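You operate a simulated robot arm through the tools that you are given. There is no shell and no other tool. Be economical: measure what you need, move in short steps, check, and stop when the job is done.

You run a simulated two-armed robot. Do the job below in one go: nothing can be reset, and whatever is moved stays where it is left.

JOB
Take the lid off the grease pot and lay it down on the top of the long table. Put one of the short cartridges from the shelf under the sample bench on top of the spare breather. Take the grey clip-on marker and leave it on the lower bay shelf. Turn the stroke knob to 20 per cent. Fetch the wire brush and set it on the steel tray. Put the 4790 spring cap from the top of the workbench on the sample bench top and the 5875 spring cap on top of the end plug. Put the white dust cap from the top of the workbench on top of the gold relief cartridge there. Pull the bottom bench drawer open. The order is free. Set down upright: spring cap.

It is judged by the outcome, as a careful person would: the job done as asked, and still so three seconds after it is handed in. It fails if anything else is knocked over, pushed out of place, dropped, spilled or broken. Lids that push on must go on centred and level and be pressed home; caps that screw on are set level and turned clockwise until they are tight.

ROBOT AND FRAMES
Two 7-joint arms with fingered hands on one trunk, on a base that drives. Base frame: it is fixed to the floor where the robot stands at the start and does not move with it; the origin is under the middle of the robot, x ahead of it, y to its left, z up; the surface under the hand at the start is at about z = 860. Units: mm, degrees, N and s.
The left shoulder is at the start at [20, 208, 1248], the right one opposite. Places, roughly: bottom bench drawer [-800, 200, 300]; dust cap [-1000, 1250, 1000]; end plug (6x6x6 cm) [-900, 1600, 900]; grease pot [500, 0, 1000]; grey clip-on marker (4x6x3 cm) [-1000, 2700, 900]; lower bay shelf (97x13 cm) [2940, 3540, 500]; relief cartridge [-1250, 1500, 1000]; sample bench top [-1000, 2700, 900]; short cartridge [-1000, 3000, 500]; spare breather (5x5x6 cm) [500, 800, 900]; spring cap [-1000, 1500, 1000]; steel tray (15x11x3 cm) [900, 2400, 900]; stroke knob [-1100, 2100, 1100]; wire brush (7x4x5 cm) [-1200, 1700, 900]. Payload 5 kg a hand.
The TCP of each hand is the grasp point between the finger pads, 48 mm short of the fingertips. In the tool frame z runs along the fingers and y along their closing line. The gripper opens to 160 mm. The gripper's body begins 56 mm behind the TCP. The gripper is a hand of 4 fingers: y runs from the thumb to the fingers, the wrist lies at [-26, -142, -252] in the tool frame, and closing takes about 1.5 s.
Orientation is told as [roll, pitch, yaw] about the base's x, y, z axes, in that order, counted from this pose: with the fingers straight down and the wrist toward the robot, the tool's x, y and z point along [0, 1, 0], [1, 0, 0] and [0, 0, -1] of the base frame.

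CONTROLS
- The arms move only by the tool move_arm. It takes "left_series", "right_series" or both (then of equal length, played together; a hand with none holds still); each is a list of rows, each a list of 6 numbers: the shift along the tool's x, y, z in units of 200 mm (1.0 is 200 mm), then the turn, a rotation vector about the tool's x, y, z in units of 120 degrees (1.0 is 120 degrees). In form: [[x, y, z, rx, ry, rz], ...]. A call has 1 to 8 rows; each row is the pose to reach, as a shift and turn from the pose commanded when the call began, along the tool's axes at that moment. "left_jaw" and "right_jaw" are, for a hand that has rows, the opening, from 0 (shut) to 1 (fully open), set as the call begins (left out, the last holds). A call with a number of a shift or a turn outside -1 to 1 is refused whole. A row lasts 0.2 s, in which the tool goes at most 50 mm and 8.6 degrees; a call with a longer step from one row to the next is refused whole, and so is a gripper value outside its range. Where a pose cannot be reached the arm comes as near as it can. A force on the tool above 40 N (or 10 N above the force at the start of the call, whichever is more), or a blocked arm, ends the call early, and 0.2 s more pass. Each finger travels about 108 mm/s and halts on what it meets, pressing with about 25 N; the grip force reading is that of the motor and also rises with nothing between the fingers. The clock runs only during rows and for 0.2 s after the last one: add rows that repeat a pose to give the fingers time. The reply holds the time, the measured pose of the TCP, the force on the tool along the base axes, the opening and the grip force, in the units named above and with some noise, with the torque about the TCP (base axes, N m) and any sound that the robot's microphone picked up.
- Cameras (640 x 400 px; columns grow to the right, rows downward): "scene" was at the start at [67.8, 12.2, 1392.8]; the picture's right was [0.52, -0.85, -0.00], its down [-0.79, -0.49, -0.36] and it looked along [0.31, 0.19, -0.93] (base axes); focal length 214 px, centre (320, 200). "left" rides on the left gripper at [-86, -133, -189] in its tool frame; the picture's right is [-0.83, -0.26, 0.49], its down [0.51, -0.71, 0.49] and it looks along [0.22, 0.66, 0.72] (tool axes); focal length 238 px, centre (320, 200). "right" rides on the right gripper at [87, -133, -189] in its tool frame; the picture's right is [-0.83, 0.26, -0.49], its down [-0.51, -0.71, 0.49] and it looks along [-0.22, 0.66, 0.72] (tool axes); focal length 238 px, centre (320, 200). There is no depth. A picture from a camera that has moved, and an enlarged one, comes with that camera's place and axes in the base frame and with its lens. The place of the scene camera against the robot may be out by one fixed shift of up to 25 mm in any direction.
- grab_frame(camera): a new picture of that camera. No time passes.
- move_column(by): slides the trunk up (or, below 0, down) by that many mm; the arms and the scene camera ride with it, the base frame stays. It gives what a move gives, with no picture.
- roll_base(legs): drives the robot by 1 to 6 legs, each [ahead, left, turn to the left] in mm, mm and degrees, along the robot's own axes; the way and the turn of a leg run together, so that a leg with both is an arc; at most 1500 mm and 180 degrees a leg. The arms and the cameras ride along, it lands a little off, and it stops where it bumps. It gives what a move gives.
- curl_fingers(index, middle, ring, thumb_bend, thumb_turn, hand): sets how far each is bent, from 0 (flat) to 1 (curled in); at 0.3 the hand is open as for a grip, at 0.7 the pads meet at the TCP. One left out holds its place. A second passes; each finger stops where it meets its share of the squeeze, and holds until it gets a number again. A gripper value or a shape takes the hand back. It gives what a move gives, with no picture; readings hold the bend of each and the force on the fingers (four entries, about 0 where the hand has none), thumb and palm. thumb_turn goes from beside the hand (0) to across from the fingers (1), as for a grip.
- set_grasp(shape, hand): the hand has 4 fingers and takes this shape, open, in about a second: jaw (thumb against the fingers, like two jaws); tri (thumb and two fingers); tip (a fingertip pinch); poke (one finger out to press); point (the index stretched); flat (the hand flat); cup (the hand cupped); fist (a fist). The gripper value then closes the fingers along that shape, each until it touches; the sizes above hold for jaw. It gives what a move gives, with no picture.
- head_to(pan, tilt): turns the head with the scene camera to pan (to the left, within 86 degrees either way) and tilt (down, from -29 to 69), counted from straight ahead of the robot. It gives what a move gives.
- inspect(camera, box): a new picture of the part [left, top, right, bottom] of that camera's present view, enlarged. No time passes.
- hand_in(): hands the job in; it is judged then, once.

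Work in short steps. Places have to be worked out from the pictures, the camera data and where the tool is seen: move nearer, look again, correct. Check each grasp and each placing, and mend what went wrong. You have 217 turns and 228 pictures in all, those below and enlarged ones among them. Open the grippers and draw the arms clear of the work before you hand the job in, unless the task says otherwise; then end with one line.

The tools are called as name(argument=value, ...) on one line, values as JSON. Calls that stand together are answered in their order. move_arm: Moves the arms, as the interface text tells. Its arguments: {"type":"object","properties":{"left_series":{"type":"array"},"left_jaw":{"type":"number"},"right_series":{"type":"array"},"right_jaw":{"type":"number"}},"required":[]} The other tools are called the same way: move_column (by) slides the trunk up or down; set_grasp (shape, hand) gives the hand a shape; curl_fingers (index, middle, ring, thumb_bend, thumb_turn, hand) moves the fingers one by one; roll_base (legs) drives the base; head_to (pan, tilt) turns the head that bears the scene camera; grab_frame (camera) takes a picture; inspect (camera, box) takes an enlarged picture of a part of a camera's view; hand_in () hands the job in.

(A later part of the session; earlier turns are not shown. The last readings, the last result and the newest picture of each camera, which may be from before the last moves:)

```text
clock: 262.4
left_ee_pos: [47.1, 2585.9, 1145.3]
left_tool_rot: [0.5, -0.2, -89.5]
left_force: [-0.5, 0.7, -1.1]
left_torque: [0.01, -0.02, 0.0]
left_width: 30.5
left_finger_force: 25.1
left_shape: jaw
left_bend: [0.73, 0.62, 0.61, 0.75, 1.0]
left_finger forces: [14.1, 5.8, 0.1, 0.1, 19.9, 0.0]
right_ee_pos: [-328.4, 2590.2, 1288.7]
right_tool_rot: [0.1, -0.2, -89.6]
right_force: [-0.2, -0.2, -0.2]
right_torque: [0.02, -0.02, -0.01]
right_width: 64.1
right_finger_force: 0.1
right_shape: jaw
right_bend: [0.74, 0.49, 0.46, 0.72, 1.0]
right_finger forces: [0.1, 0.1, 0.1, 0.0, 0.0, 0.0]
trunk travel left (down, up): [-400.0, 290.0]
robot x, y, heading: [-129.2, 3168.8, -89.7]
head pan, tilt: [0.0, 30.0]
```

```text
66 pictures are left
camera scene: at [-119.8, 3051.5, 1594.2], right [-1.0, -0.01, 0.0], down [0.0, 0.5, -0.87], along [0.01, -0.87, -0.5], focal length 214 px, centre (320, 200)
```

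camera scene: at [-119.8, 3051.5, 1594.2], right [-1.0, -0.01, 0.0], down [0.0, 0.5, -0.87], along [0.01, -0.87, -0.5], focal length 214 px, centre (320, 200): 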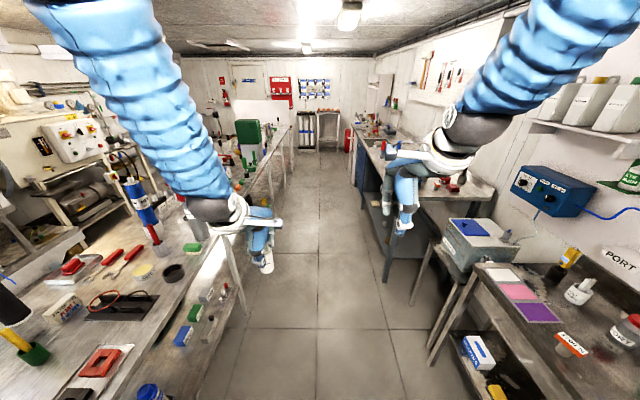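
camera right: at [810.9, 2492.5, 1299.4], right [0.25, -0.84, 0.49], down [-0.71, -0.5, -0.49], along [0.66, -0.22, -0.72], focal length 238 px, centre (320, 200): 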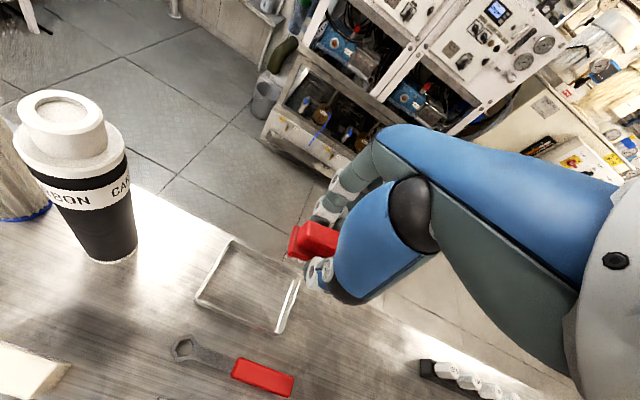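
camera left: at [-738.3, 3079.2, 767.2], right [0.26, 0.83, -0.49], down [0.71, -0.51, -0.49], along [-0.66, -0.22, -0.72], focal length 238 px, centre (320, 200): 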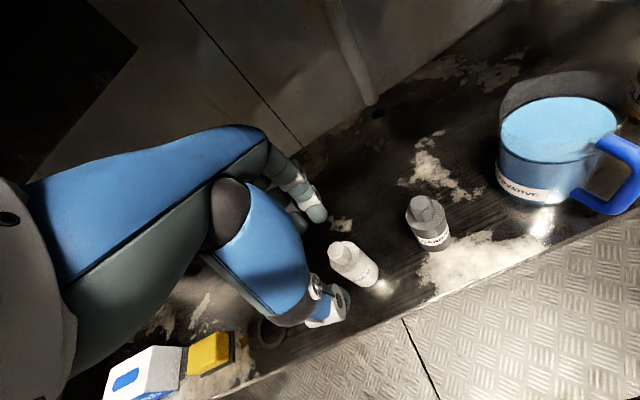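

The aisle is clear. I'll drive 2550 mm ahead to y≈620 and turn to face the long table.

roll_base(legs=[[1500, 30, 0], [1050, 20, 0], [0, 0, 89.7]])

head_to(pan=20, tilt=45)

grab_frame(camera="scene")

grab_frame(camera="left")

```text
refused: leg 1 is longer than a leg can be; nothing moved
```

```text
clock: 263.2
left_ee_pos: [47.7, 2587.1, 1144.2]
left_tool_rot: [0.4, -0.2, -89.5]
left_force: [0.4, -0.9, -1.2]
left_torque: [0.02, -0.03, 0.02]
left_width: 30.3
left_finger_force: 25.1
left_shape: jaw
left_bend: [0.73, 0.62, 0.61, 0.75, 1.0]
left_finger forces: [14.2, 5.9, 0.1, 0.0, 19.8, 0.0]
right_ee_pos: [-328.5, 2588.8, 1287.4]
right_tool_rot: [0.0, -0.1, -89.6]
right_force: [0.3, -0.5, 0.7]
right_torque: [0.02, 0.03, 0.0]
right_width: 63.9
right_finger_force: 0.0
right_shape: jaw
right_bend: [0.74, 0.49, 0.46, 0.72, 1.0]
right_finger forces: [0.0, 0.0, 0.0, 0.0, 0.0, 0.0]
trunk travel left (down, up): [-400.0, 290.0]
robot x, y, heading: [-130.3, 3169.1, -89.5]
head pan, tilt: [20.0, 45.0]
```

```text
65 pictures are left
camera scene: at [-92.1, 3065.6, 1571.7], right [-0.94, -0.35, 0.0], down [-0.25, 0.66, -0.71], along [0.25, -0.66, -0.71], focal length 214 px, centre (320, 200)
```

scene: 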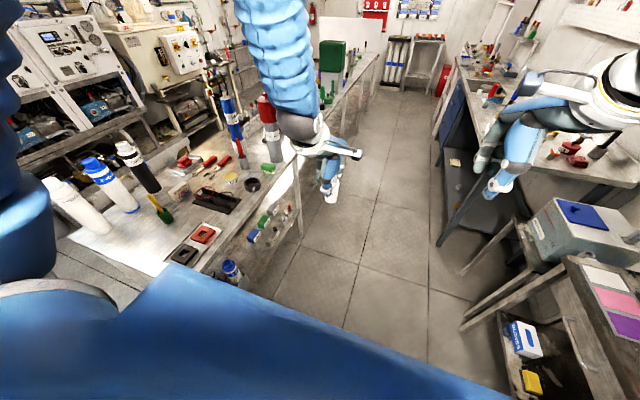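

```text
64 pictures are left
camera left: at [-41.7, 2720.2, 1332.5], right [-0.83, 0.25, -0.49], down [0.5, 0.71, -0.49], along [0.23, -0.66, -0.72], focal length 238 px, centre (320, 200)
```

left: 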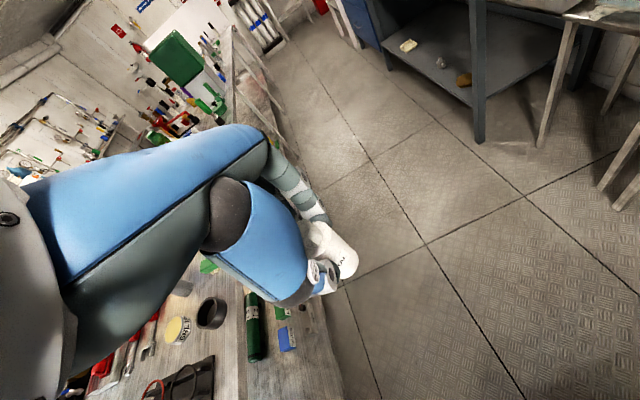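

Leg too long; retry with shorter legs.

roll_base(legs=[[1280, 0, 0], [1270, 0, 0], [0, 0, 89.5]])

head_to(pan=20, tilt=45)

grab_frame(camera="scene")

grab_frame(camera="left")

```text
clock: 279.5
left_ee_pos: [504.4, 805.8, 1144.8]
left_tool_rot: [0.4, -0.2, 1.1]
left_force: [-0.1, 0.1, -2.1]
left_torque: [0.01, -0.01, -0.04]
left_width: 30.4
left_finger_force: 24.9
left_shape: jaw
left_bend: [0.74, 0.62, 0.61, 0.75, 1.0]
left_finger forces: [13.9, 5.9, 0.0, 0.0, 19.5, 0.0]
right_ee_pos: [507.6, 428.0, 1288.5]
right_tool_rot: [0.0, -0.3, 0.9]
right_force: [0.9, 0.8, -0.2]
right_torque: [-0.01, 0.02, -0.02]
right_width: 64.1
right_finger_force: 0.1
right_shape: jaw
right_bend: [0.74, 0.49, 0.46, 0.72, 1.0]
right_finger forces: [0.0, 0.0, 0.0, 0.0, 0.1, 0.0]
trunk travel left (down, up): [-400.0, 290.0]
robot x, y, heading: [-75.9, 620.9, 1.3]
head pan, tilt: [20.0, 45.0]
```

```text
clock: 280.1
left_ee_pos: [504.7, 806.3, 1144.4]
left_tool_rot: [0.6, -0.2, 1.1]
left_force: [-0.8, 0.5, -2.2]
left_torque: [0.02, -0.02, 0.01]
left_width: 30.3
left_finger_force: 24.8
left_shape: jaw
left_bend: [0.74, 0.62, 0.61, 0.75, 1.0]
left_finger forces: [13.9, 5.7, 0.1, 0.0, 19.6, 0.1]
right_ee_pos: [506.0, 429.4, 1288.3]
right_tool_rot: [0.0, -0.2, 0.9]
right_force: [0.0, -0.4, -0.2]
right_torque: [-0.03, 0.02, 0.03]
right_width: 63.8
right_finger_force: 0.0
right_shape: jaw
right_bend: [0.74, 0.49, 0.46, 0.72, 1.0]
right_finger forces: [0.0, 0.0, 0.0, 0.1, 0.1, 0.0]
trunk travel left (down, up): [-400.0, 290.0]
robot x, y, heading: [-80.1, 621.5, 1.1]
head pan, tilt: [20.0, 45.0]
```

```text
63 pictures are left
camera scene: at [20.0, 633.3, 1571.6], right [0.36, -0.93, 0.0], down [-0.66, -0.25, -0.71], along [0.66, 0.25, -0.71], focal length 214 px, centre (320, 200)
```

scene: 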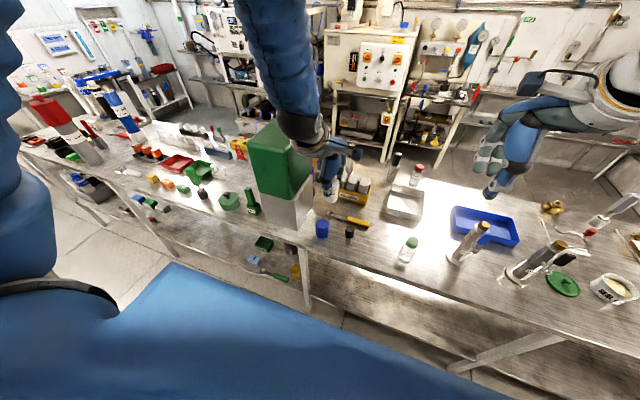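

```text
62 pictures are left
camera left: at [372.9, 715.3, 1332.4], right [-0.24, -0.84, -0.49], down [-0.72, 0.5, -0.49], along [0.65, 0.24, -0.72], focal length 238 px, centre (320, 200)
```

left: 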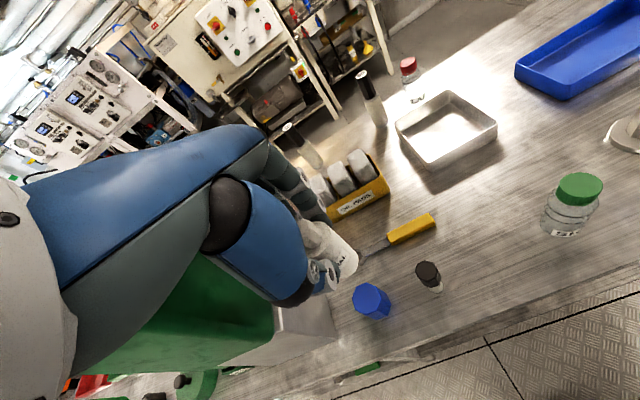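

The breather sits about 80 mm from the tall grey/green box, so I'll use the -90° yaw, with the hand body away from the box. I'll back up 200 mm and rotate the hand.

roll_base(legs=[[-200, 0, -1.1]])

move_arm(left_series=[[0, 0, 0, 0, 0, -0.07], [0, 0.1, 0, 0, 0, -0.14], [0, 0.2, 0, 0, 0, -0.21], [0, 0.3, 0, 0, 0, -0.28], [0, 0.4, 0, 0, 0, -0.35], [0, 0.5, 0, 0, 0, -0.42], [0, 0.6, 0, 0, 0, -0.49], [0, 0.6, 0, 0, 0, -0.56]])

move_arm(left_series=[[0, 0, 0, 0, 0, -0.065], [0, 0, 0, 0, 0, -0.13], [0, 0, 0, 0, 0, -0.19], [0, 0, 0, 0, 0, -0.19]])

grab_frame(camera="left")

grab_frame(camera="scene")

```text
clock: 281.6
left_ee_pos: [310.5, 792.3, 1144.3]
left_tool_rot: [0.5, -0.3, -0.2]
left_force: [-0.8, -0.1, -1.9]
left_torque: [0.02, -0.05, 0.02]
left_width: 30.5
left_finger_force: 25.7
left_shape: jaw
left_bend: [0.74, 0.62, 0.61, 0.75, 1.0]
left_finger forces: [14.0, 5.7, 0.0, 0.0, 19.7, 0.1]
right_ee_pos: [304.3, 415.7, 1288.7]
right_tool_rot: [0.1, -0.3, -0.2]
right_force: [-1.0, -0.4, 0.6]
right_torque: [-0.01, -0.06, -0.06]
right_width: 63.8
right_finger_force: 0.1
right_shape: jaw
right_bend: [0.74, 0.49, 0.46, 0.72, 1.0]
right_finger forces: [0.0, 0.0, 0.1, 0.1, 0.0, 0.0]
trunk travel left (down, up): [-400.0, 290.0]
robot x, y, heading: [-275.6, 621.1, -0.1]
head pan, tilt: [20.0, 45.0]
```

```text
clock: 283.4
left_ee_pos: [429.3, 792.1, 1144.1]
left_tool_rot: [0.0, -0.5, 67.3]
left_force: [-0.2, -0.2, -1.7]
left_torque: [-0.01, 0.02, -0.01]
left_width: 30.2
left_finger_force: 24.9
left_shape: jaw
left_bend: [0.74, 0.62, 0.61, 0.75, 1.0]
left_finger forces: [13.8, 5.8, 0.0, 0.1, 19.2, 0.0]
right_ee_pos: [305.1, 415.5, 1289.4]
right_tool_rot: [0.0, -0.2, -0.3]
right_force: [0.1, -0.5, -0.3]
right_torque: [-0.01, 0.0, 0.02]
right_width: 64.1
right_finger_force: 0.1
right_shape: jaw
right_bend: [0.74, 0.49, 0.46, 0.72, 1.0]
right_finger forces: [0.0, 0.0, 0.0, 0.0, 0.1, 0.1]
trunk travel left (down, up): [-400.0, 290.0]
robot x, y, heading: [-270.9, 622.2, -0.2]
head pan, tilt: [20.0, 45.0]
```

```text
clock: 284.4
left_ee_pos: [430.7, 790.7, 1144.0]
left_tool_rot: [-0.2, -0.5, 90.0]
left_force: [-0.2, 0.3, -2.0]
left_torque: [-0.05, -0.04, -0.01]
left_width: 29.9
left_finger_force: 24.7
left_shape: jaw
left_bend: [0.74, 0.62, 0.61, 0.75, 1.0]
left_finger forces: [13.6, 5.8, 0.1, 0.0, 19.1, 0.0]
right_ee_pos: [304.5, 413.6, 1289.2]
right_tool_rot: [0.1, -0.4, -0.4]
right_force: [0.4, 0.0, 0.1]
right_torque: [0.02, -0.01, 0.0]
right_width: 63.8
right_finger_force: 0.0
right_shape: jaw
right_bend: [0.74, 0.49, 0.46, 0.72, 1.0]
right_finger forces: [0.1, 0.0, 0.1, 0.1, 0.0, 0.1]
trunk travel left (down, up): [-400.0, 290.0]
robot x, y, heading: [-274.4, 619.0, -0.1]
head pan, tilt: [20.0, 45.0]
```

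```text
61 pictures are left
camera left: at [515.8, 658.0, 1333.3], right [0.84, -0.25, -0.49], down [-0.5, -0.71, -0.5], along [-0.22, 0.66, -0.72], focal length 238 px, centre (320, 200)
```

left: 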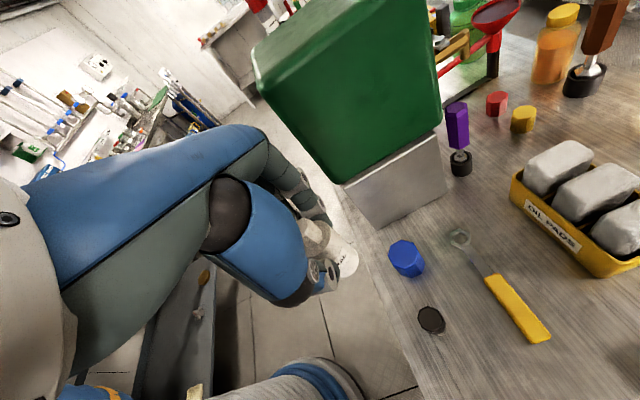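

```text
60 pictures are left
camera scene: at [-177.8, 629.6, 1571.7], right [0.34, -0.94, 0.0], down [-0.67, -0.24, -0.71], along [0.66, 0.24, -0.71], focal length 214 px, centre (320, 200)
```

scene: 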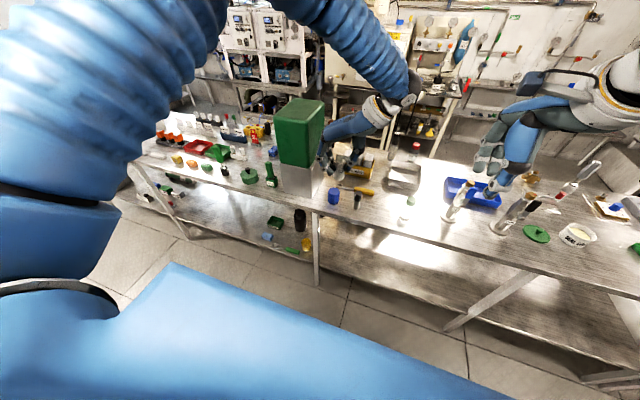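

inspect(camera="left", box=[330, 180, 470, 300])

```text
3.33 times, centred on (400, 240) of left
camera zoom: at [515.8, 658.0, 1333.3], right [0.84, -0.25, -0.49], down [-0.5, -0.71, -0.5], along [-0.22, 0.66, -0.72], focal length 794 px, centre (53, 67)
```

zoom: 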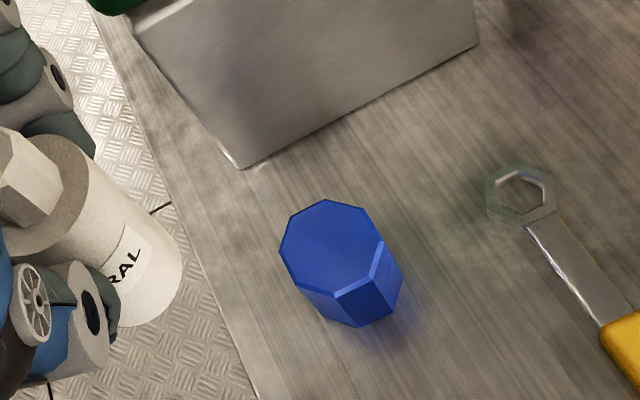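

The breather's top centre is at about [496, 827, 920], with the box face 100 mm away at y≈927. I'll move the cartridge above it, staying about 25 mm clear.

move_arm(left_series=[[-0.16, 0.08, 0, 0, 0, 0], [-0.325, 0.17, 0, 0, 0, 0], [-0.325, 0.17, 0.2, 0, 0, 0], [-0.325, 0.17, 0.4, 0, 0, 0], [-0.325, 0.17, 0.52, 0, 0, 0], [-0.325, 0.17, 0.52, 0, 0, 0]])

grab_frame(camera="left")

inspect(camera="scene", box=[280, 130, 400, 230])

```text
clock: 285.9
left_ee_pos: [496.0, 824.7, 1043.7]
left_tool_rot: [-0.2, -0.5, 89.8]
left_force: [0.0, 0.2, -1.1]
left_torque: [0.0, 0.02, -0.01]
left_width: 30.2
left_finger_force: 24.4
left_shape: jaw
left_bend: [0.74, 0.62, 0.61, 0.75, 1.0]
left_finger forces: [13.9, 6.0, 0.0, 0.1, 19.2, 0.0]
right_ee_pos: [303.8, 416.0, 1289.1]
right_tool_rot: [0.1, -0.2, -0.3]
right_force: [-0.9, 0.9, -0.1]
right_torque: [-0.02, -0.02, 0.02]
right_width: 63.9
right_finger_force: 0.0
right_shape: jaw
right_bend: [0.74, 0.49, 0.46, 0.72, 1.0]
right_finger forces: [0.0, 0.1, 0.1, 0.0, 0.0, 0.1]
trunk travel left (down, up): [-400.0, 290.0]
robot x, y, heading: [-278.2, 618.6, 0.2]
head pan, tilt: [20.0, 45.0]
```

```text
58 pictures are left
camera left: at [581.4, 691.2, 1231.2], right [0.84, -0.26, -0.49], down [-0.51, -0.7, -0.5], along [-0.21, 0.66, -0.72], focal length 238 px, centre (320, 200)
```

left: 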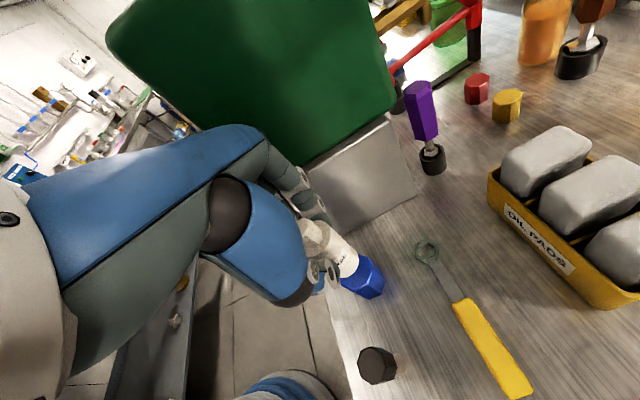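

```text
4.00 times, centred on (340, 180) of scene
camera zoom: at [-177.5, 629.7, 1571.7], right [0.34, -0.94, 0.0], down [-0.67, -0.24, -0.71], along [0.66, 0.24, -0.71], focal length 858 px, centre (240, 280)
```

zoom: 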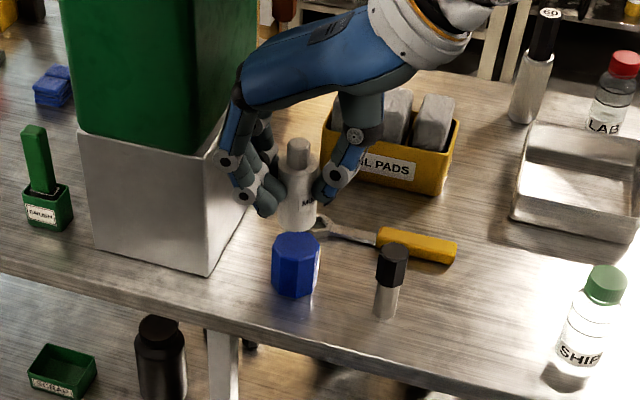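

inspect(camera="left", box=[270, 190, 430, 320])

```text
3.08 times, centred on (350, 255) of left
camera zoom: at [581.4, 691.2, 1231.2], right [0.84, -0.26, -0.49], down [-0.51, -0.7, -0.5], along [-0.21, 0.66, -0.72], focal length 733 px, centre (228, 31)
```

zoom: 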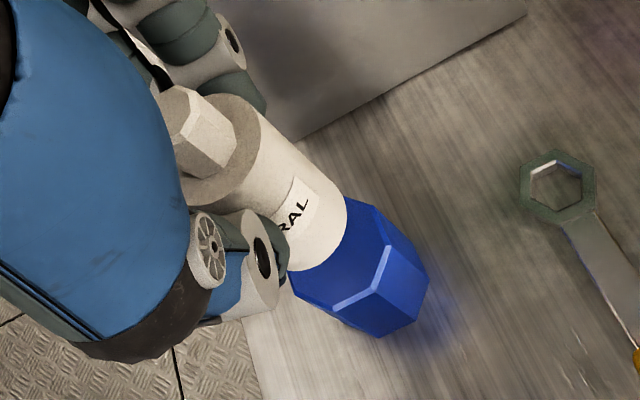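

The cartridge base is about 6 mm too far ahead of the breather's centre. I'll correct and lower in small steps.

move_arm(left_series=[[0.03, 0.01, 0, 0, 0, 0], [0.03, 0.01, 0.06, 0, 0, 0], [0.03, 0.01, 0.1, 0, 0, 0], [0.03, 0.01, 0.125, 0, 0, 0], [0.03, 0.01, 0.14, 0, 0, 0]])

inspect(camera="left", box=[270, 190, 430, 320])

inspect(camera="scene", box=[310, 150, 370, 210])

```text
clock: 287.1
left_ee_pos: [490.2, 827.6, 1014.5]
left_tool_rot: [-0.2, -0.5, 89.9]
left_force: [1.3, 0.2, -1.7]
left_torque: [-0.05, 0.0, -0.03]
left_width: 30.4
left_finger_force: 25.0
left_shape: jaw
left_bend: [0.74, 0.62, 0.61, 0.75, 1.0]
left_finger forces: [13.9, 6.0, 0.0, 0.0, 19.3, 0.1]
right_ee_pos: [303.7, 414.8, 1287.7]
right_tool_rot: [0.0, -0.2, -0.3]
right_force: [0.4, 0.7, -0.4]
right_torque: [0.01, 0.02, 0.02]
right_width: 64.2
right_finger_force: 0.0
right_shape: jaw
right_bend: [0.74, 0.49, 0.46, 0.72, 1.0]
right_finger forces: [0.0, 0.1, 0.0, 0.1, 0.1, 0.0]
trunk travel left (down, up): [-400.0, 290.0]
robot x, y, heading: [-273.3, 620.9, 0.1]
head pan, tilt: [20.0, 45.0]
```

```text
3.08 times, centred on (350, 255) of left
camera zoom: at [575.3, 694.5, 1201.9], right [0.84, -0.26, -0.49], down [-0.51, -0.7, -0.5], along [-0.21, 0.66, -0.72], focal length 733 px, centre (228, 31)
```

zoom: 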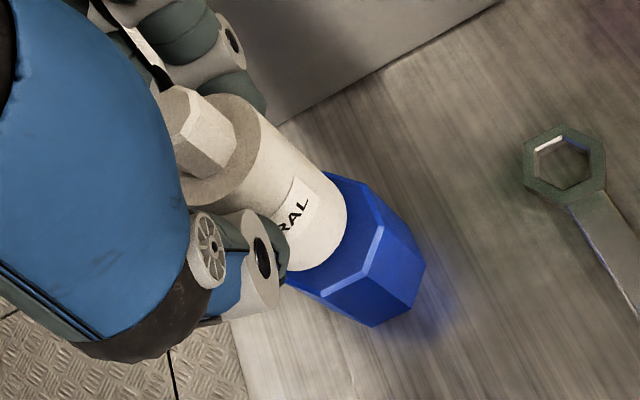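

```text
6.67 times, centred on (340, 180) of scene
camera zoom: at [-177.2, 629.8, 1571.6], right [0.34, -0.94, 0.0], down [-0.67, -0.24, -0.71], along [0.66, 0.24, -0.71], focal length 1430 px, centre (187, 333)
```

zoom: 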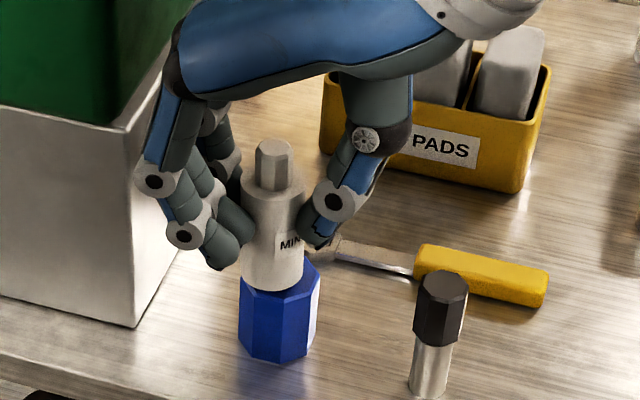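

Nearly centred; shift 3 mm toward -y and lower to contact.

move_arm(left_series=[[-0.005, -0.015, 0, 0, 0, 0], [-0.005, -0.015, 0.01, 0, 0, 0], [-0.005, -0.015, 0.02, 0, 0, 0], [-0.005, -0.015, 0.03, 0, 0, 0]])

inspect(camera="scene", box=[310, 150, 370, 210])

```text
clock: 288.1
left_ee_pos: [490.7, 824.4, 1008.0]
left_tool_rot: [-0.3, -0.5, 89.9]
left_force: [-1.5, -1.4, 7.2]
left_torque: [0.09, -0.02, 0.01]
left_width: 30.4
left_finger_force: 25.1
left_shape: jaw
left_bend: [0.74, 0.62, 0.61, 0.75, 1.0]
left_finger forces: [14.1, 6.7, 0.0, 0.0, 20.9, 0.0]
right_ee_pos: [303.4, 415.0, 1289.1]
right_tool_rot: [0.1, -0.3, -0.3]
right_force: [-1.2, -0.4, -0.6]
right_torque: [-0.03, -0.01, -0.04]
right_width: 64.0
right_finger_force: 0.1
right_shape: jaw
right_bend: [0.74, 0.49, 0.46, 0.72, 1.0]
right_finger forces: [0.0, 0.1, 0.1, 0.1, 0.1, 0.0]
trunk travel left (down, up): [-400.0, 290.0]
robot x, y, heading: [-275.9, 618.8, -0.0]
head pan, tilt: [20.0, 45.0]
```

```text
6.67 times, centred on (340, 180) of scene
camera zoom: at [-178.5, 629.3, 1571.8], right [0.34, -0.94, 0.0], down [-0.66, -0.24, -0.71], along [0.67, 0.24, -0.71], focal length 1430 px, centre (187, 333)
```

zoom: 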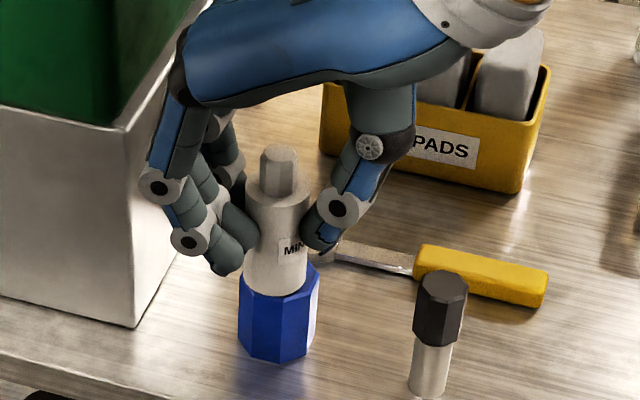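

In contact, but about 5 mm near-side. I'll lift 4 mm, shift 4 mm ahead and set it down again.

move_arm(left_series=[[0, 0, -0.03, 0, 0, 0], [-0.022, 0, -0.03, 0, 0, 0], [-0.022, 0, -0.015, 0, 0, 0], [-0.022, 0, -0.005, 0, 0, 0], [-0.022, 0, 0.0, 0, 0, 0]])

inspect(camera="left", box=[270, 190, 430, 320])

inspect(camera="scene", box=[310, 150, 370, 210])

```text
clock: 289.2
left_ee_pos: [495.4, 826.3, 1010.3]
left_tool_rot: [-0.4, -0.5, 89.9]
left_force: [-0.4, 0.5, 6.5]
left_torque: [0.15, 0.03, -0.02]
left_width: 30.5
left_finger_force: 25.0
left_shape: jaw
left_bend: [0.74, 0.62, 0.61, 0.75, 1.0]
left_finger forces: [14.4, 6.6, 0.0, 0.0, 20.7, 0.0]
right_ee_pos: [303.4, 414.3, 1288.6]
right_tool_rot: [0.1, -0.3, -0.2]
right_force: [0.1, 0.1, 0.1]
right_torque: [0.01, 0.01, 0.01]
right_width: 64.2
right_finger_force: 0.0
right_shape: jaw
right_bend: [0.74, 0.49, 0.46, 0.72, 1.0]
right_finger forces: [0.1, 0.0, 0.1, 0.0, 0.0, 0.0]
trunk travel left (down, up): [-400.0, 290.0]
robot x, y, heading: [-274.2, 614.9, -0.1]
head pan, tilt: [20.0, 45.0]
```

```text
3.08 times, centred on (350, 255) of left
camera zoom: at [581.1, 691.6, 1197.1], right [0.84, -0.26, -0.48], down [-0.5, -0.7, -0.5], along [-0.21, 0.66, -0.72], focal length 733 px, centre (228, 31)
```

zoom: 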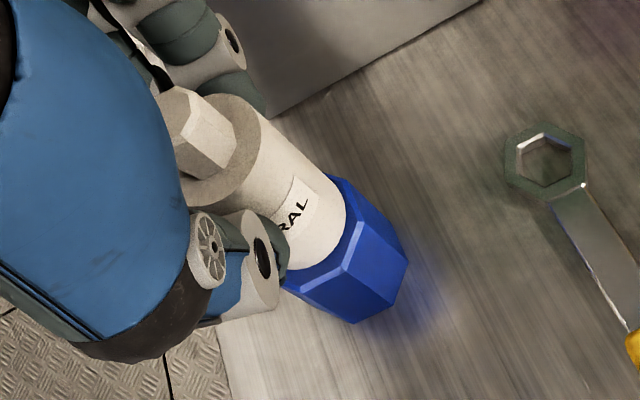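

```text
6.67 times, centred on (340, 180) of scene
camera zoom: at [-178.0, 629.5, 1571.8], right [0.34, -0.94, 0.0], down [-0.67, -0.24, -0.71], along [0.66, 0.24, -0.71], focal length 1430 px, centre (187, 333)
```

zoom: 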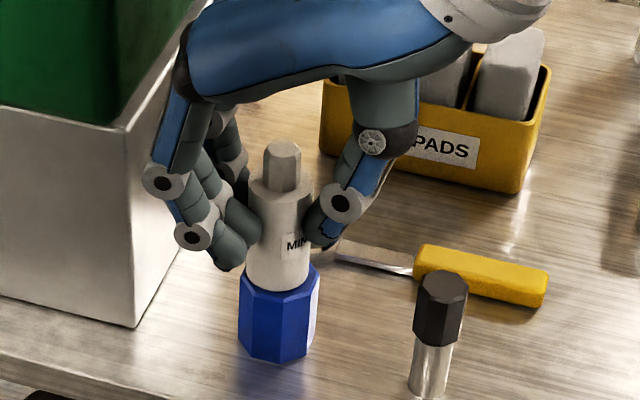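

Centred and stable. Release gently and rise straight up.

move_arm(left_series=[[0, 0, 0, 0, 0, 0], [0, 0, 0, 0, 0, 0], [0, 0, 0, 0, 0, 0], [0, 0, 0, 0, 0, 0], [0, 0, -0.1, 0, 0, 0], [0, 0, -0.3, 0, 0, 0], [0, 0, -0.5, 0, 0, 0], [0, 0, -0.7, 0, 0, 0]], left_jaw=0.45)

inspect(camera="scene", box=[290, 130, 390, 220])

```text
clock: 291.1
left_ee_pos: [492.1, 824.3, 1149.2]
left_tool_rot: [-0.2, -0.3, 90.0]
left_force: [-0.8, -0.2, -0.1]
left_torque: [0.05, -0.12, -0.02]
left_width: 71.6
left_finger_force: 0.1
left_shape: jaw
left_bend: [0.74, 0.47, 0.44, 0.71, 1.0]
left_finger forces: [0.0, 0.1, 0.0, 0.0, 0.0, 0.2]
right_ee_pos: [302.4, 415.3, 1289.9]
right_tool_rot: [0.2, -0.3, -0.3]
right_force: [0.1, -0.4, 0.2]
right_torque: [0.01, -0.08, -0.02]
right_width: 63.9
right_finger_force: 0.1
right_shape: jaw
right_bend: [0.74, 0.49, 0.46, 0.72, 1.0]
right_finger forces: [0.0, 0.1, 0.0, 0.1, 0.0, 0.1]
trunk travel left (down, up): [-400.0, 290.0]
robot x, y, heading: [-274.0, 621.2, 0.2]
head pan, tilt: [20.0, 45.0]
```

```text
4.44 times, centred on (340, 175) of scene
camera zoom: at [-179.1, 629.6, 1571.7], right [0.34, -0.94, 0.0], down [-0.66, -0.24, -0.71], along [0.67, 0.24, -0.71], focal length 953 px, centre (231, 311)
```

zoom: 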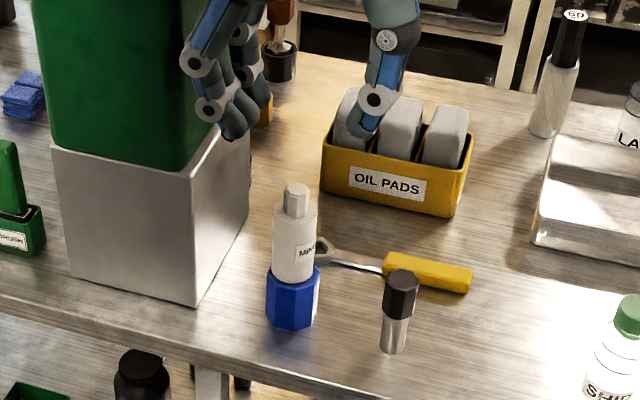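

The cartridge stands on the spare breather. Last is the drawer. I'll tuck the left hand in, turn around clockwise, and drive to face the drawers.

move_arm(left_series=[[0.2, 0, 0, 0, 0, 0], [0.4, 0, 0, 0, 0, 0], [0.6, 0, 0, 0, 0, 0], [0.75, 0, 0, 0, 0, 0]])

roll_base(legs=[[100, 0, 0], [0, 0, -90], [0, 0, -90]])

head_to(pan=35, tilt=50)

grab_frame(camera="scene")

```text
clock: 292.1
left_ee_pos: [345.2, 824.3, 1147.7]
left_tool_rot: [-0.4, -0.5, 89.9]
left_force: [-1.6, 0.6, 0.1]
left_torque: [-0.03, -0.05, -0.03]
left_width: 71.5
left_finger_force: 0.0
left_shape: jaw
left_bend: [0.74, 0.47, 0.44, 0.71, 1.0]
left_finger forces: [0.1, 0.1, 0.0, 0.0, 0.0, 0.0]
right_ee_pos: [303.4, 416.3, 1290.0]
right_tool_rot: [0.1, -0.3, -0.2]
right_force: [-0.6, 0.2, 1.2]
right_torque: [0.0, -0.05, -0.02]
right_width: 64.0
right_finger_force: 0.1
right_shape: jaw
right_bend: [0.74, 0.49, 0.46, 0.72, 1.0]
right_finger forces: [0.0, 0.0, 0.0, 0.0, 0.1, 0.0]
trunk travel left (down, up): [-400.0, 290.0]
robot x, y, heading: [-273.8, 618.3, -0.1]
head pan, tilt: [20.0, 45.0]
```

```text
clock: 300.8
left_ee_pos: [-790.2, 392.4, 1147.0]
left_tool_rot: [-0.2, -0.5, -88.0]
left_force: [0.7, 0.4, 0.8]
left_torque: [-0.02, 0.01, 0.01]
left_width: 71.5
left_finger_force: 0.1
left_shape: jaw
left_bend: [0.74, 0.47, 0.44, 0.71, 1.0]
left_finger forces: [0.0, 0.0, 0.0, 0.0, 0.1, 0.0]
right_ee_pos: [-763.3, 801.9, 1288.6]
right_tool_rot: [0.2, -0.3, -178.2]
right_force: [0.0, 0.1, -0.2]
right_torque: [0.0, 0.0, 0.01]
right_width: 64.0
right_finger_force: 0.0
right_shape: jaw
right_bend: [0.74, 0.49, 0.46, 0.72, 1.0]
right_finger forces: [0.0, 0.0, 0.0, 0.0, 0.1, 0.0]
trunk travel left (down, up): [-400.0, 290.0]
robot x, y, heading: [-173.7, 617.2, -178.1]
head pan, tilt: [20.0, 45.0]
```

```text
clock: 301.5
left_ee_pos: [-788.2, 392.0, 1146.8]
left_tool_rot: [-0.2, -0.5, -88.0]
left_force: [-0.2, -0.7, 0.4]
left_torque: [0.0, -0.02, 0.01]
left_width: 71.4
left_finger_force: 0.1
left_shape: jaw
left_bend: [0.74, 0.47, 0.44, 0.71, 1.0]
left_finger forces: [0.0, 0.0, 0.0, 0.0, 0.0, 0.1]
right_ee_pos: [-762.0, 802.6, 1289.0]
right_tool_rot: [0.0, -0.2, -178.2]
right_force: [-0.8, 0.0, 0.4]
right_torque: [0.0, -0.01, -0.04]
right_width: 64.1
right_finger_force: 0.0
right_shape: jaw
right_bend: [0.74, 0.49, 0.46, 0.72, 1.0]
right_finger forces: [0.0, 0.1, 0.1, 0.0, 0.1, 0.1]
trunk travel left (down, up): [-400.0, 290.0]
robot x, y, heading: [-175.3, 620.7, -178.2]
head pan, tilt: [35.0, 50.0]
```

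```text
49 pictures are left
camera scene: at [-239.1, 555.0, 1564.7], right [-0.6, 0.8, 0.0], down [0.61, 0.46, -0.64], along [-0.51, -0.39, -0.77], focal length 214 px, centre (320, 200)
```

scene: 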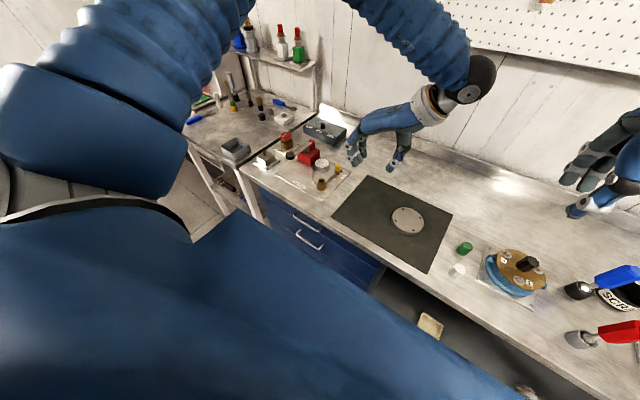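

I'll straighten, back to x≈100 and slide left to y≈-10, then lower the trunk and look at the drawers.

roll_base(legs=[[-260, 0, -1.8], [0, 625, 0]])

move_column(by=-400)

head_to(pan=-15, tilt=55)

grab_frame(camera="scene")

grab_frame(camera="right")

```text
clock: 306.5
left_ee_pos: [-521.2, -221.8, 1146.4]
left_tool_rot: [-0.1, -0.5, -88.8]
left_force: [0.5, -1.0, 0.1]
left_torque: [-0.02, 0.01, 0.02]
left_width: 71.4
left_finger_force: 0.1
left_shape: jaw
left_bend: [0.74, 0.47, 0.44, 0.71, 1.0]
left_finger forces: [0.0, 0.0, 0.0, 0.0, 0.0, 0.0]
right_ee_pos: [-487.7, 188.2, 1288.0]
right_tool_rot: [0.1, -0.2, -179.0]
right_force: [1.3, -0.3, 0.0]
right_torque: [0.01, 0.02, 0.01]
right_width: 64.0
right_finger_force: 0.1
right_shape: jaw
right_bend: [0.74, 0.49, 0.46, 0.72, 1.0]
right_finger forces: [0.0, 0.0, 0.0, 0.1, 0.0, 0.0]
trunk travel left (down, up): [-400.0, 290.0]
robot x, y, heading: [95.5, -4.2, -178.7]
head pan, tilt: [35.0, 50.0]
```

```text
clock: 310.3
left_ee_pos: [-520.9, -222.7, 747.1]
left_tool_rot: [-0.3, -0.5, -88.9]
left_force: [0.0, -0.1, -0.8]
left_torque: [-0.01, 0.01, 0.01]
left_width: 71.6
left_finger_force: 0.1
left_shape: jaw
left_bend: [0.74, 0.47, 0.44, 0.71, 1.0]
left_finger forces: [0.0, 0.0, 0.0, 0.0, 0.0, 0.0]
right_ee_pos: [-488.5, 188.2, 888.5]
right_tool_rot: [0.1, -0.3, -179.0]
right_force: [0.5, -0.1, -0.6]
right_torque: [-0.03, 0.03, 0.03]
right_width: 64.3
right_finger_force: 0.1
right_shape: jaw
right_bend: [0.74, 0.49, 0.46, 0.72, 1.0]
right_finger forces: [0.0, 0.0, 0.0, 0.1, 0.0, 0.0]
trunk travel left (down, up): [0.0, 690.0]
robot x, y, heading: [95.2, -2.6, -178.8]
head pan, tilt: [35.0, 50.0]
```

```text
clock: 311.5
left_ee_pos: [-520.1, -221.7, 747.2]
left_tool_rot: [-0.1, -0.5, -88.7]
left_force: [0.2, -0.3, 0.1]
left_torque: [-0.02, 0.01, 0.0]
left_width: 71.3
left_finger_force: 0.1
left_shape: jaw
left_bend: [0.74, 0.47, 0.44, 0.71, 1.0]
left_finger forces: [0.0, 0.1, 0.0, 0.0, 0.0, 0.0]
right_ee_pos: [-489.8, 188.1, 887.5]
right_tool_rot: [0.1, -0.2, -179.0]
right_force: [0.3, 0.1, -0.5]
right_torque: [-0.02, -0.02, 0.0]
right_width: 63.9
right_finger_force: 0.1
right_shape: jaw
right_bend: [0.74, 0.49, 0.46, 0.72, 1.0]
right_finger forces: [0.0, 0.0, 0.0, 0.0, 0.0, 0.1]
trunk travel left (down, up): [0.0, 690.0]
robot x, y, heading: [95.4, -2.1, -178.8]
head pan, tilt: [-15.0, 55.0]
```

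```text
48 pictures are left
camera scene: at [23.2, -3.1, 1158.2], right [0.24, 0.97, 0.0], down [0.8, -0.19, -0.57], along [-0.56, 0.14, -0.82], focal length 214 px, centre (320, 200)
```

scene: 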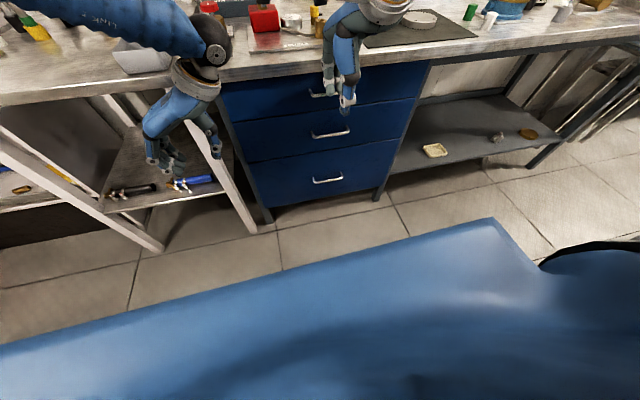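

```text
47 pictures are left
camera right: at [-354.3, 105.0, 1077.0], right [-0.27, 0.83, 0.49], down [0.7, 0.52, -0.49], along [-0.66, 0.2, -0.72], focal length 238 px, centre (320, 200)
```

right: 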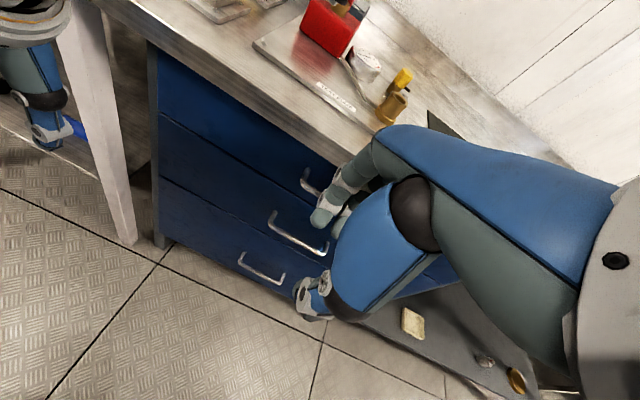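

Triangulated, the bottom handle's bar is centred at about [-619, 208, 388], y 143–285. I'll pitch the right hand about 65° so the fingers point forward-down to hook the bar, and lower it.

move_arm(right_series=[[0, 0, 0.12, -0.068, 0, 0], [0, 0, 0.25, -0.136, 0, 0], [0, 0, 0.38, -0.204, 0, 0], [0, 0, 0.5, -0.272, 0, 0], [0, 0, 0.63, -0.34, 0, 0], [0, 0, 0.76, -0.408, 0, 0], [0, 0, 0.88, -0.476, 0, 0], [0, 0, 1.0, -0.54, 0, 0]])

grab_frame(camera="right")

```text
clock: 313.3
left_ee_pos: [-521.5, -221.1, 749.1]
left_tool_rot: [-0.2, -0.5, -88.8]
left_force: [0.3, 1.0, 0.0]
left_torque: [-0.03, 0.01, -0.01]
left_width: 71.7
left_finger_force: 0.0
left_shape: jaw
left_bend: [0.74, 0.47, 0.44, 0.71, 1.0]
left_finger forces: [0.0, 0.1, 0.1, 0.0, 0.0, 0.0]
right_ee_pos: [-511.2, 198.8, 726.9]
right_tool_rot: [1.6, -60.0, 178.0]
right_force: [0.1, 0.0, 0.2]
right_torque: [-0.01, 0.01, 0.05]
right_width: 64.1
right_finger_force: 0.0
right_shape: jaw
right_bend: [0.74, 0.49, 0.46, 0.72, 1.0]
right_finger forces: [0.0, 0.0, 0.0, 0.1, 0.1, 0.1]
right hand out of reach, approached as far as the arm can: row 3, 4, 5, 7, 8
trunk travel left (down, up): [0.0, 690.0]
robot x, y, heading: [93.3, -2.0, -178.9]
head pan, tilt: [-15.0, 55.0]
```

```text
46 pictures are left
camera right: at [-282.0, 109.7, 708.1], right [0.3, 0.84, 0.46], down [-0.07, 0.49, -0.87], along [-0.95, 0.23, 0.2], focal length 238 px, centre (320, 200)
```

right: 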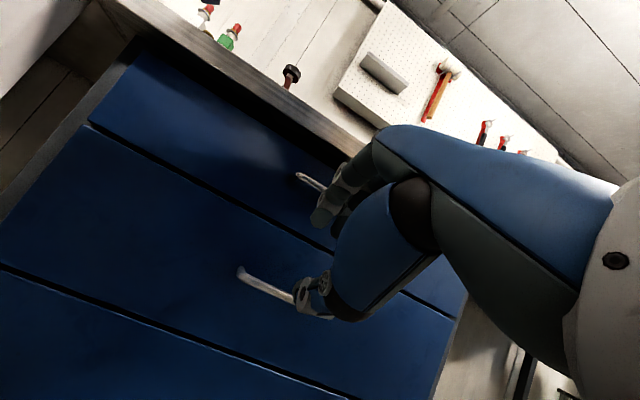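

move_arm(right_series=[[0, -0.19, 0.11, 0, 0, 0], [0, -0.38, 0.22, 0, 0, 0], [0, -0.57, 0.33, 0, 0, 0], [0, -0.76, 0.44, 0, 0, 0], [0, -0.95, 0.55, 0, 0, 0], [0, -0.95, 0.55, 0, 0, 0]])

grab_frame(camera="right")

```text
clock: 314.7
left_ee_pos: [-521.2, -221.8, 747.3]
left_tool_rot: [-0.2, -0.5, -88.8]
left_force: [0.5, 0.2, -0.4]
left_torque: [0.01, 0.0, 0.01]
left_width: 71.6
left_finger_force: 0.2
left_shape: jaw
left_bend: [0.74, 0.47, 0.44, 0.71, 1.0]
left_finger forces: [0.1, 0.0, 0.0, 0.1, 0.0, 0.0]
right_ee_pos: [-514.4, 193.4, 511.1]
right_tool_rot: [1.6, -59.7, 178.1]
right_force: [0.3, -0.2, -0.3]
right_torque: [-0.02, -0.02, 0.04]
right_width: 64.1
right_finger_force: 0.0
right_shape: jaw
right_bend: [0.74, 0.49, 0.47, 0.72, 1.0]
right_finger forces: [0.0, 0.0, 0.1, 0.0, 0.0, 0.0]
right hand out of reach, approached as far as the arm can: row 1, 2, 3, 4, 5, 6
trunk travel left (down, up): [0.0, 690.0]
robot x, y, heading: [96.2, -2.1, -178.6]
head pan, tilt: [-15.0, 55.0]
```

```text
45 pictures are left
camera right: at [-286.4, 105.3, 492.2], right [0.3, 0.84, 0.46], down [-0.06, 0.49, -0.87], along [-0.95, 0.23, 0.2], focal length 238 px, centre (320, 200)
```

right: 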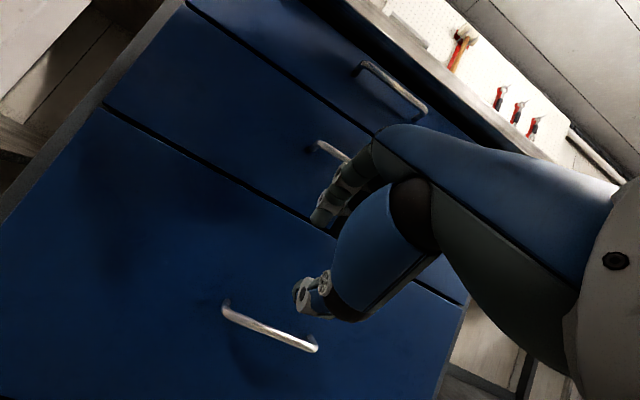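

move_arm(right_series=[[0, -0.16, 0.09, 0, 0, 0], [0, -0.32, 0.18, 0, 0, 0], [0, -0.46, 0.265, 0, 0, 0], [0, -0.46, 0.265, 0, 0, 0]])

grab_frame(camera="right")

```text
clock: 315.7
left_ee_pos: [-521.6, -222.8, 747.1]
left_tool_rot: [-0.2, -0.5, -88.8]
left_force: [0.7, 1.3, -0.4]
left_torque: [0.0, 0.0, 0.01]
left_width: 71.6
left_finger_force: 0.0
left_shape: jaw
left_bend: [0.74, 0.47, 0.44, 0.71, 1.0]
left_finger forces: [0.0, 0.0, 0.0, 0.0, 0.1, 0.1]
right_ee_pos: [-516.4, 192.9, 401.8]
right_tool_rot: [1.5, -59.9, 178.1]
right_force: [0.2, 0.3, 0.2]
right_torque: [0.02, -0.01, -0.02]
right_width: 64.1
right_finger_force: 0.1
right_shape: jaw
right_bend: [0.74, 0.49, 0.46, 0.72, 1.0]
right_finger forces: [0.0, 0.0, 0.0, 0.0, 0.0, 0.1]
trunk travel left (down, up): [0.0, 690.0]
robot x, y, heading: [94.5, -6.2, -178.9]
head pan, tilt: [-15.0, 55.0]
```

```text
44 pictures are left
camera right: at [-287.6, 104.2, 382.5], right [0.3, 0.84, 0.46], down [-0.06, 0.5, -0.87], along [-0.95, 0.23, 0.2], focal length 238 px, centre (320, 200)
```

right: 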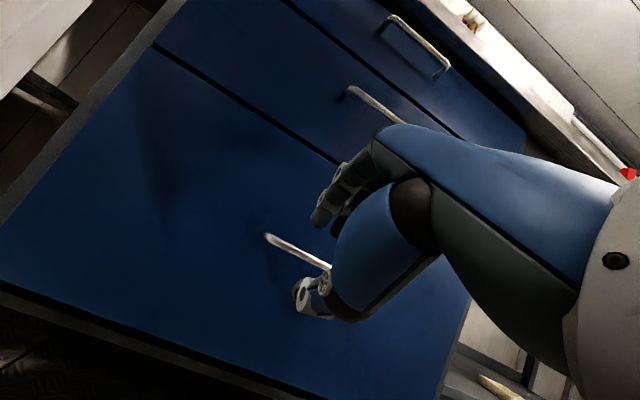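

The bar is at about [-623, 208, 378] with roughly 35 mm to the face. I'll come in slightly high, then settle down so the fingers hook over it and the thumb sits below.

move_arm(right_series=[[0, 0.095, -0.055, 0, 0, 0], [0, 0.195, 0.118, 0, 0, 0], [0, 0.29, 0.283, 0, 0, 0], [0, 0.2, 0.335, 0, 0, 0], [0, 0.11, 0.385, 0, 0, 0], [0, 0.11, 0.385, 0, 0, 0]])

inspect(camera="right", box=[220, 150, 400, 330])

```text
clock: 317.1
left_ee_pos: [-520.4, -222.5, 746.8]
left_tool_rot: [-0.2, -0.5, -88.8]
left_force: [-0.8, 0.4, -0.5]
left_torque: [-0.04, 0.02, -0.02]
left_width: 71.8
left_finger_force: 0.1
left_shape: jaw
left_bend: [0.74, 0.47, 0.44, 0.71, 1.0]
left_finger forces: [0.0, 0.1, 0.0, 0.0, 0.0, 0.0]
right_ee_pos: [-594.4, 194.6, 383.0]
right_tool_rot: [1.6, -60.0, 178.0]
right_force: [10.6, -0.7, 1.9]
right_torque: [-0.06, 0.23, 0.16]
right_width: 62.7
right_finger_force: 0.1
right_shape: jaw
right_bend: [0.74, 0.5, 0.46, 0.72, 1.0]
right_finger forces: [8.7, 2.0, 0.1, 0.0, 0.0, 0.0]
trunk travel left (down, up): [0.0, 690.0]
robot x, y, heading: [95.1, -4.7, -179.0]
head pan, tilt: [-15.0, 55.0]
```

```text
2.22 times, centred on (310, 240) of right
camera zoom: at [-364.4, 105.1, 363.6], right [0.3, 0.84, 0.46], down [-0.06, 0.49, -0.87], along [-0.95, 0.23, 0.2], focal length 530 px, centre (342, 111)
```

zoom: 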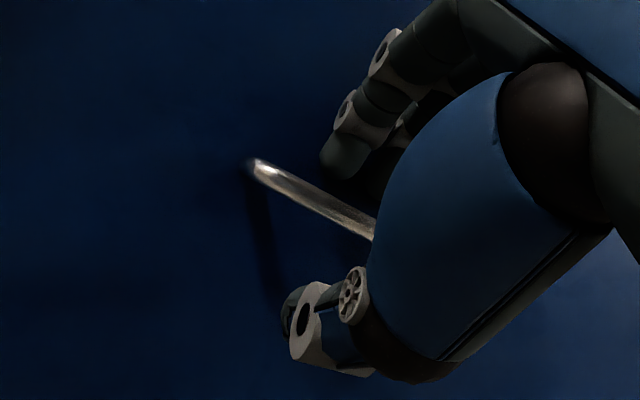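

The bar lies between fingers (touching the drawer face) and thumb. Closing.

move_arm(right_series=[[0, 0, -0.01, 0, 0, 0], [0, 0, -0.01, 0, 0, 0], [0, 0, -0.01, 0, 0, 0], [0, 0, -0.01, 0, 0, 0], [0, 0, -0.01, 0, 0, 0]], right_jaw=0)

inspect(camera="right", box=[220, 150, 400, 330])

```text
clock: 318.3
left_ee_pos: [-521.4, -220.6, 746.4]
left_tool_rot: [-0.2, -0.5, -88.8]
left_force: [0.6, 0.8, 0.3]
left_torque: [0.01, 0.01, 0.02]
left_width: 71.3
left_finger_force: 0.1
left_shape: jaw
left_bend: [0.74, 0.47, 0.44, 0.71, 1.0]
left_finger forces: [0.1, 0.0, 0.0, 0.0, 0.1, 0.1]
right_ee_pos: [-590.2, 193.7, 382.5]
right_tool_rot: [1.4, -59.6, 178.1]
right_force: [17.3, -0.1, -20.8]
right_torque: [-0.01, -0.86, -0.06]
right_width: 10.6
right_finger_force: 25.1
right_shape: jaw
right_bend: [0.74, 0.59, 0.59, 0.61, 1.0]
right_finger forces: [5.8, 0.2, 0.6, 0.1, 31.2, 0.1]
trunk travel left (down, up): [0.0, 690.0]
robot x, y, heading: [92.6, -3.9, -178.5]
head pan, tilt: [-15.0, 55.0]
```

```text
2.22 times, centred on (310, 240) of right
camera zoom: at [-361.2, 104.7, 363.7], right [0.3, 0.84, 0.46], down [-0.06, 0.5, -0.87], along [-0.95, 0.23, 0.2], focal length 530 px, centre (342, 111)
```

zoom: 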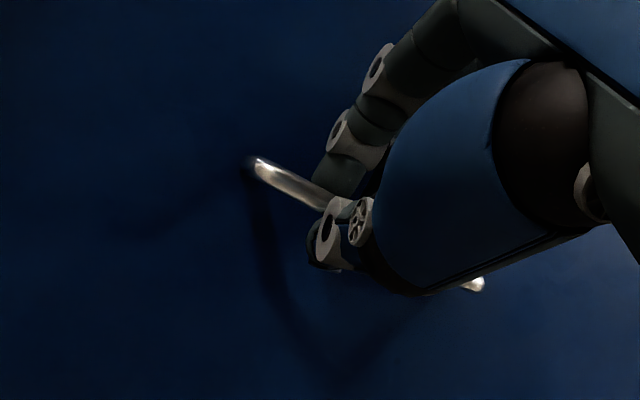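

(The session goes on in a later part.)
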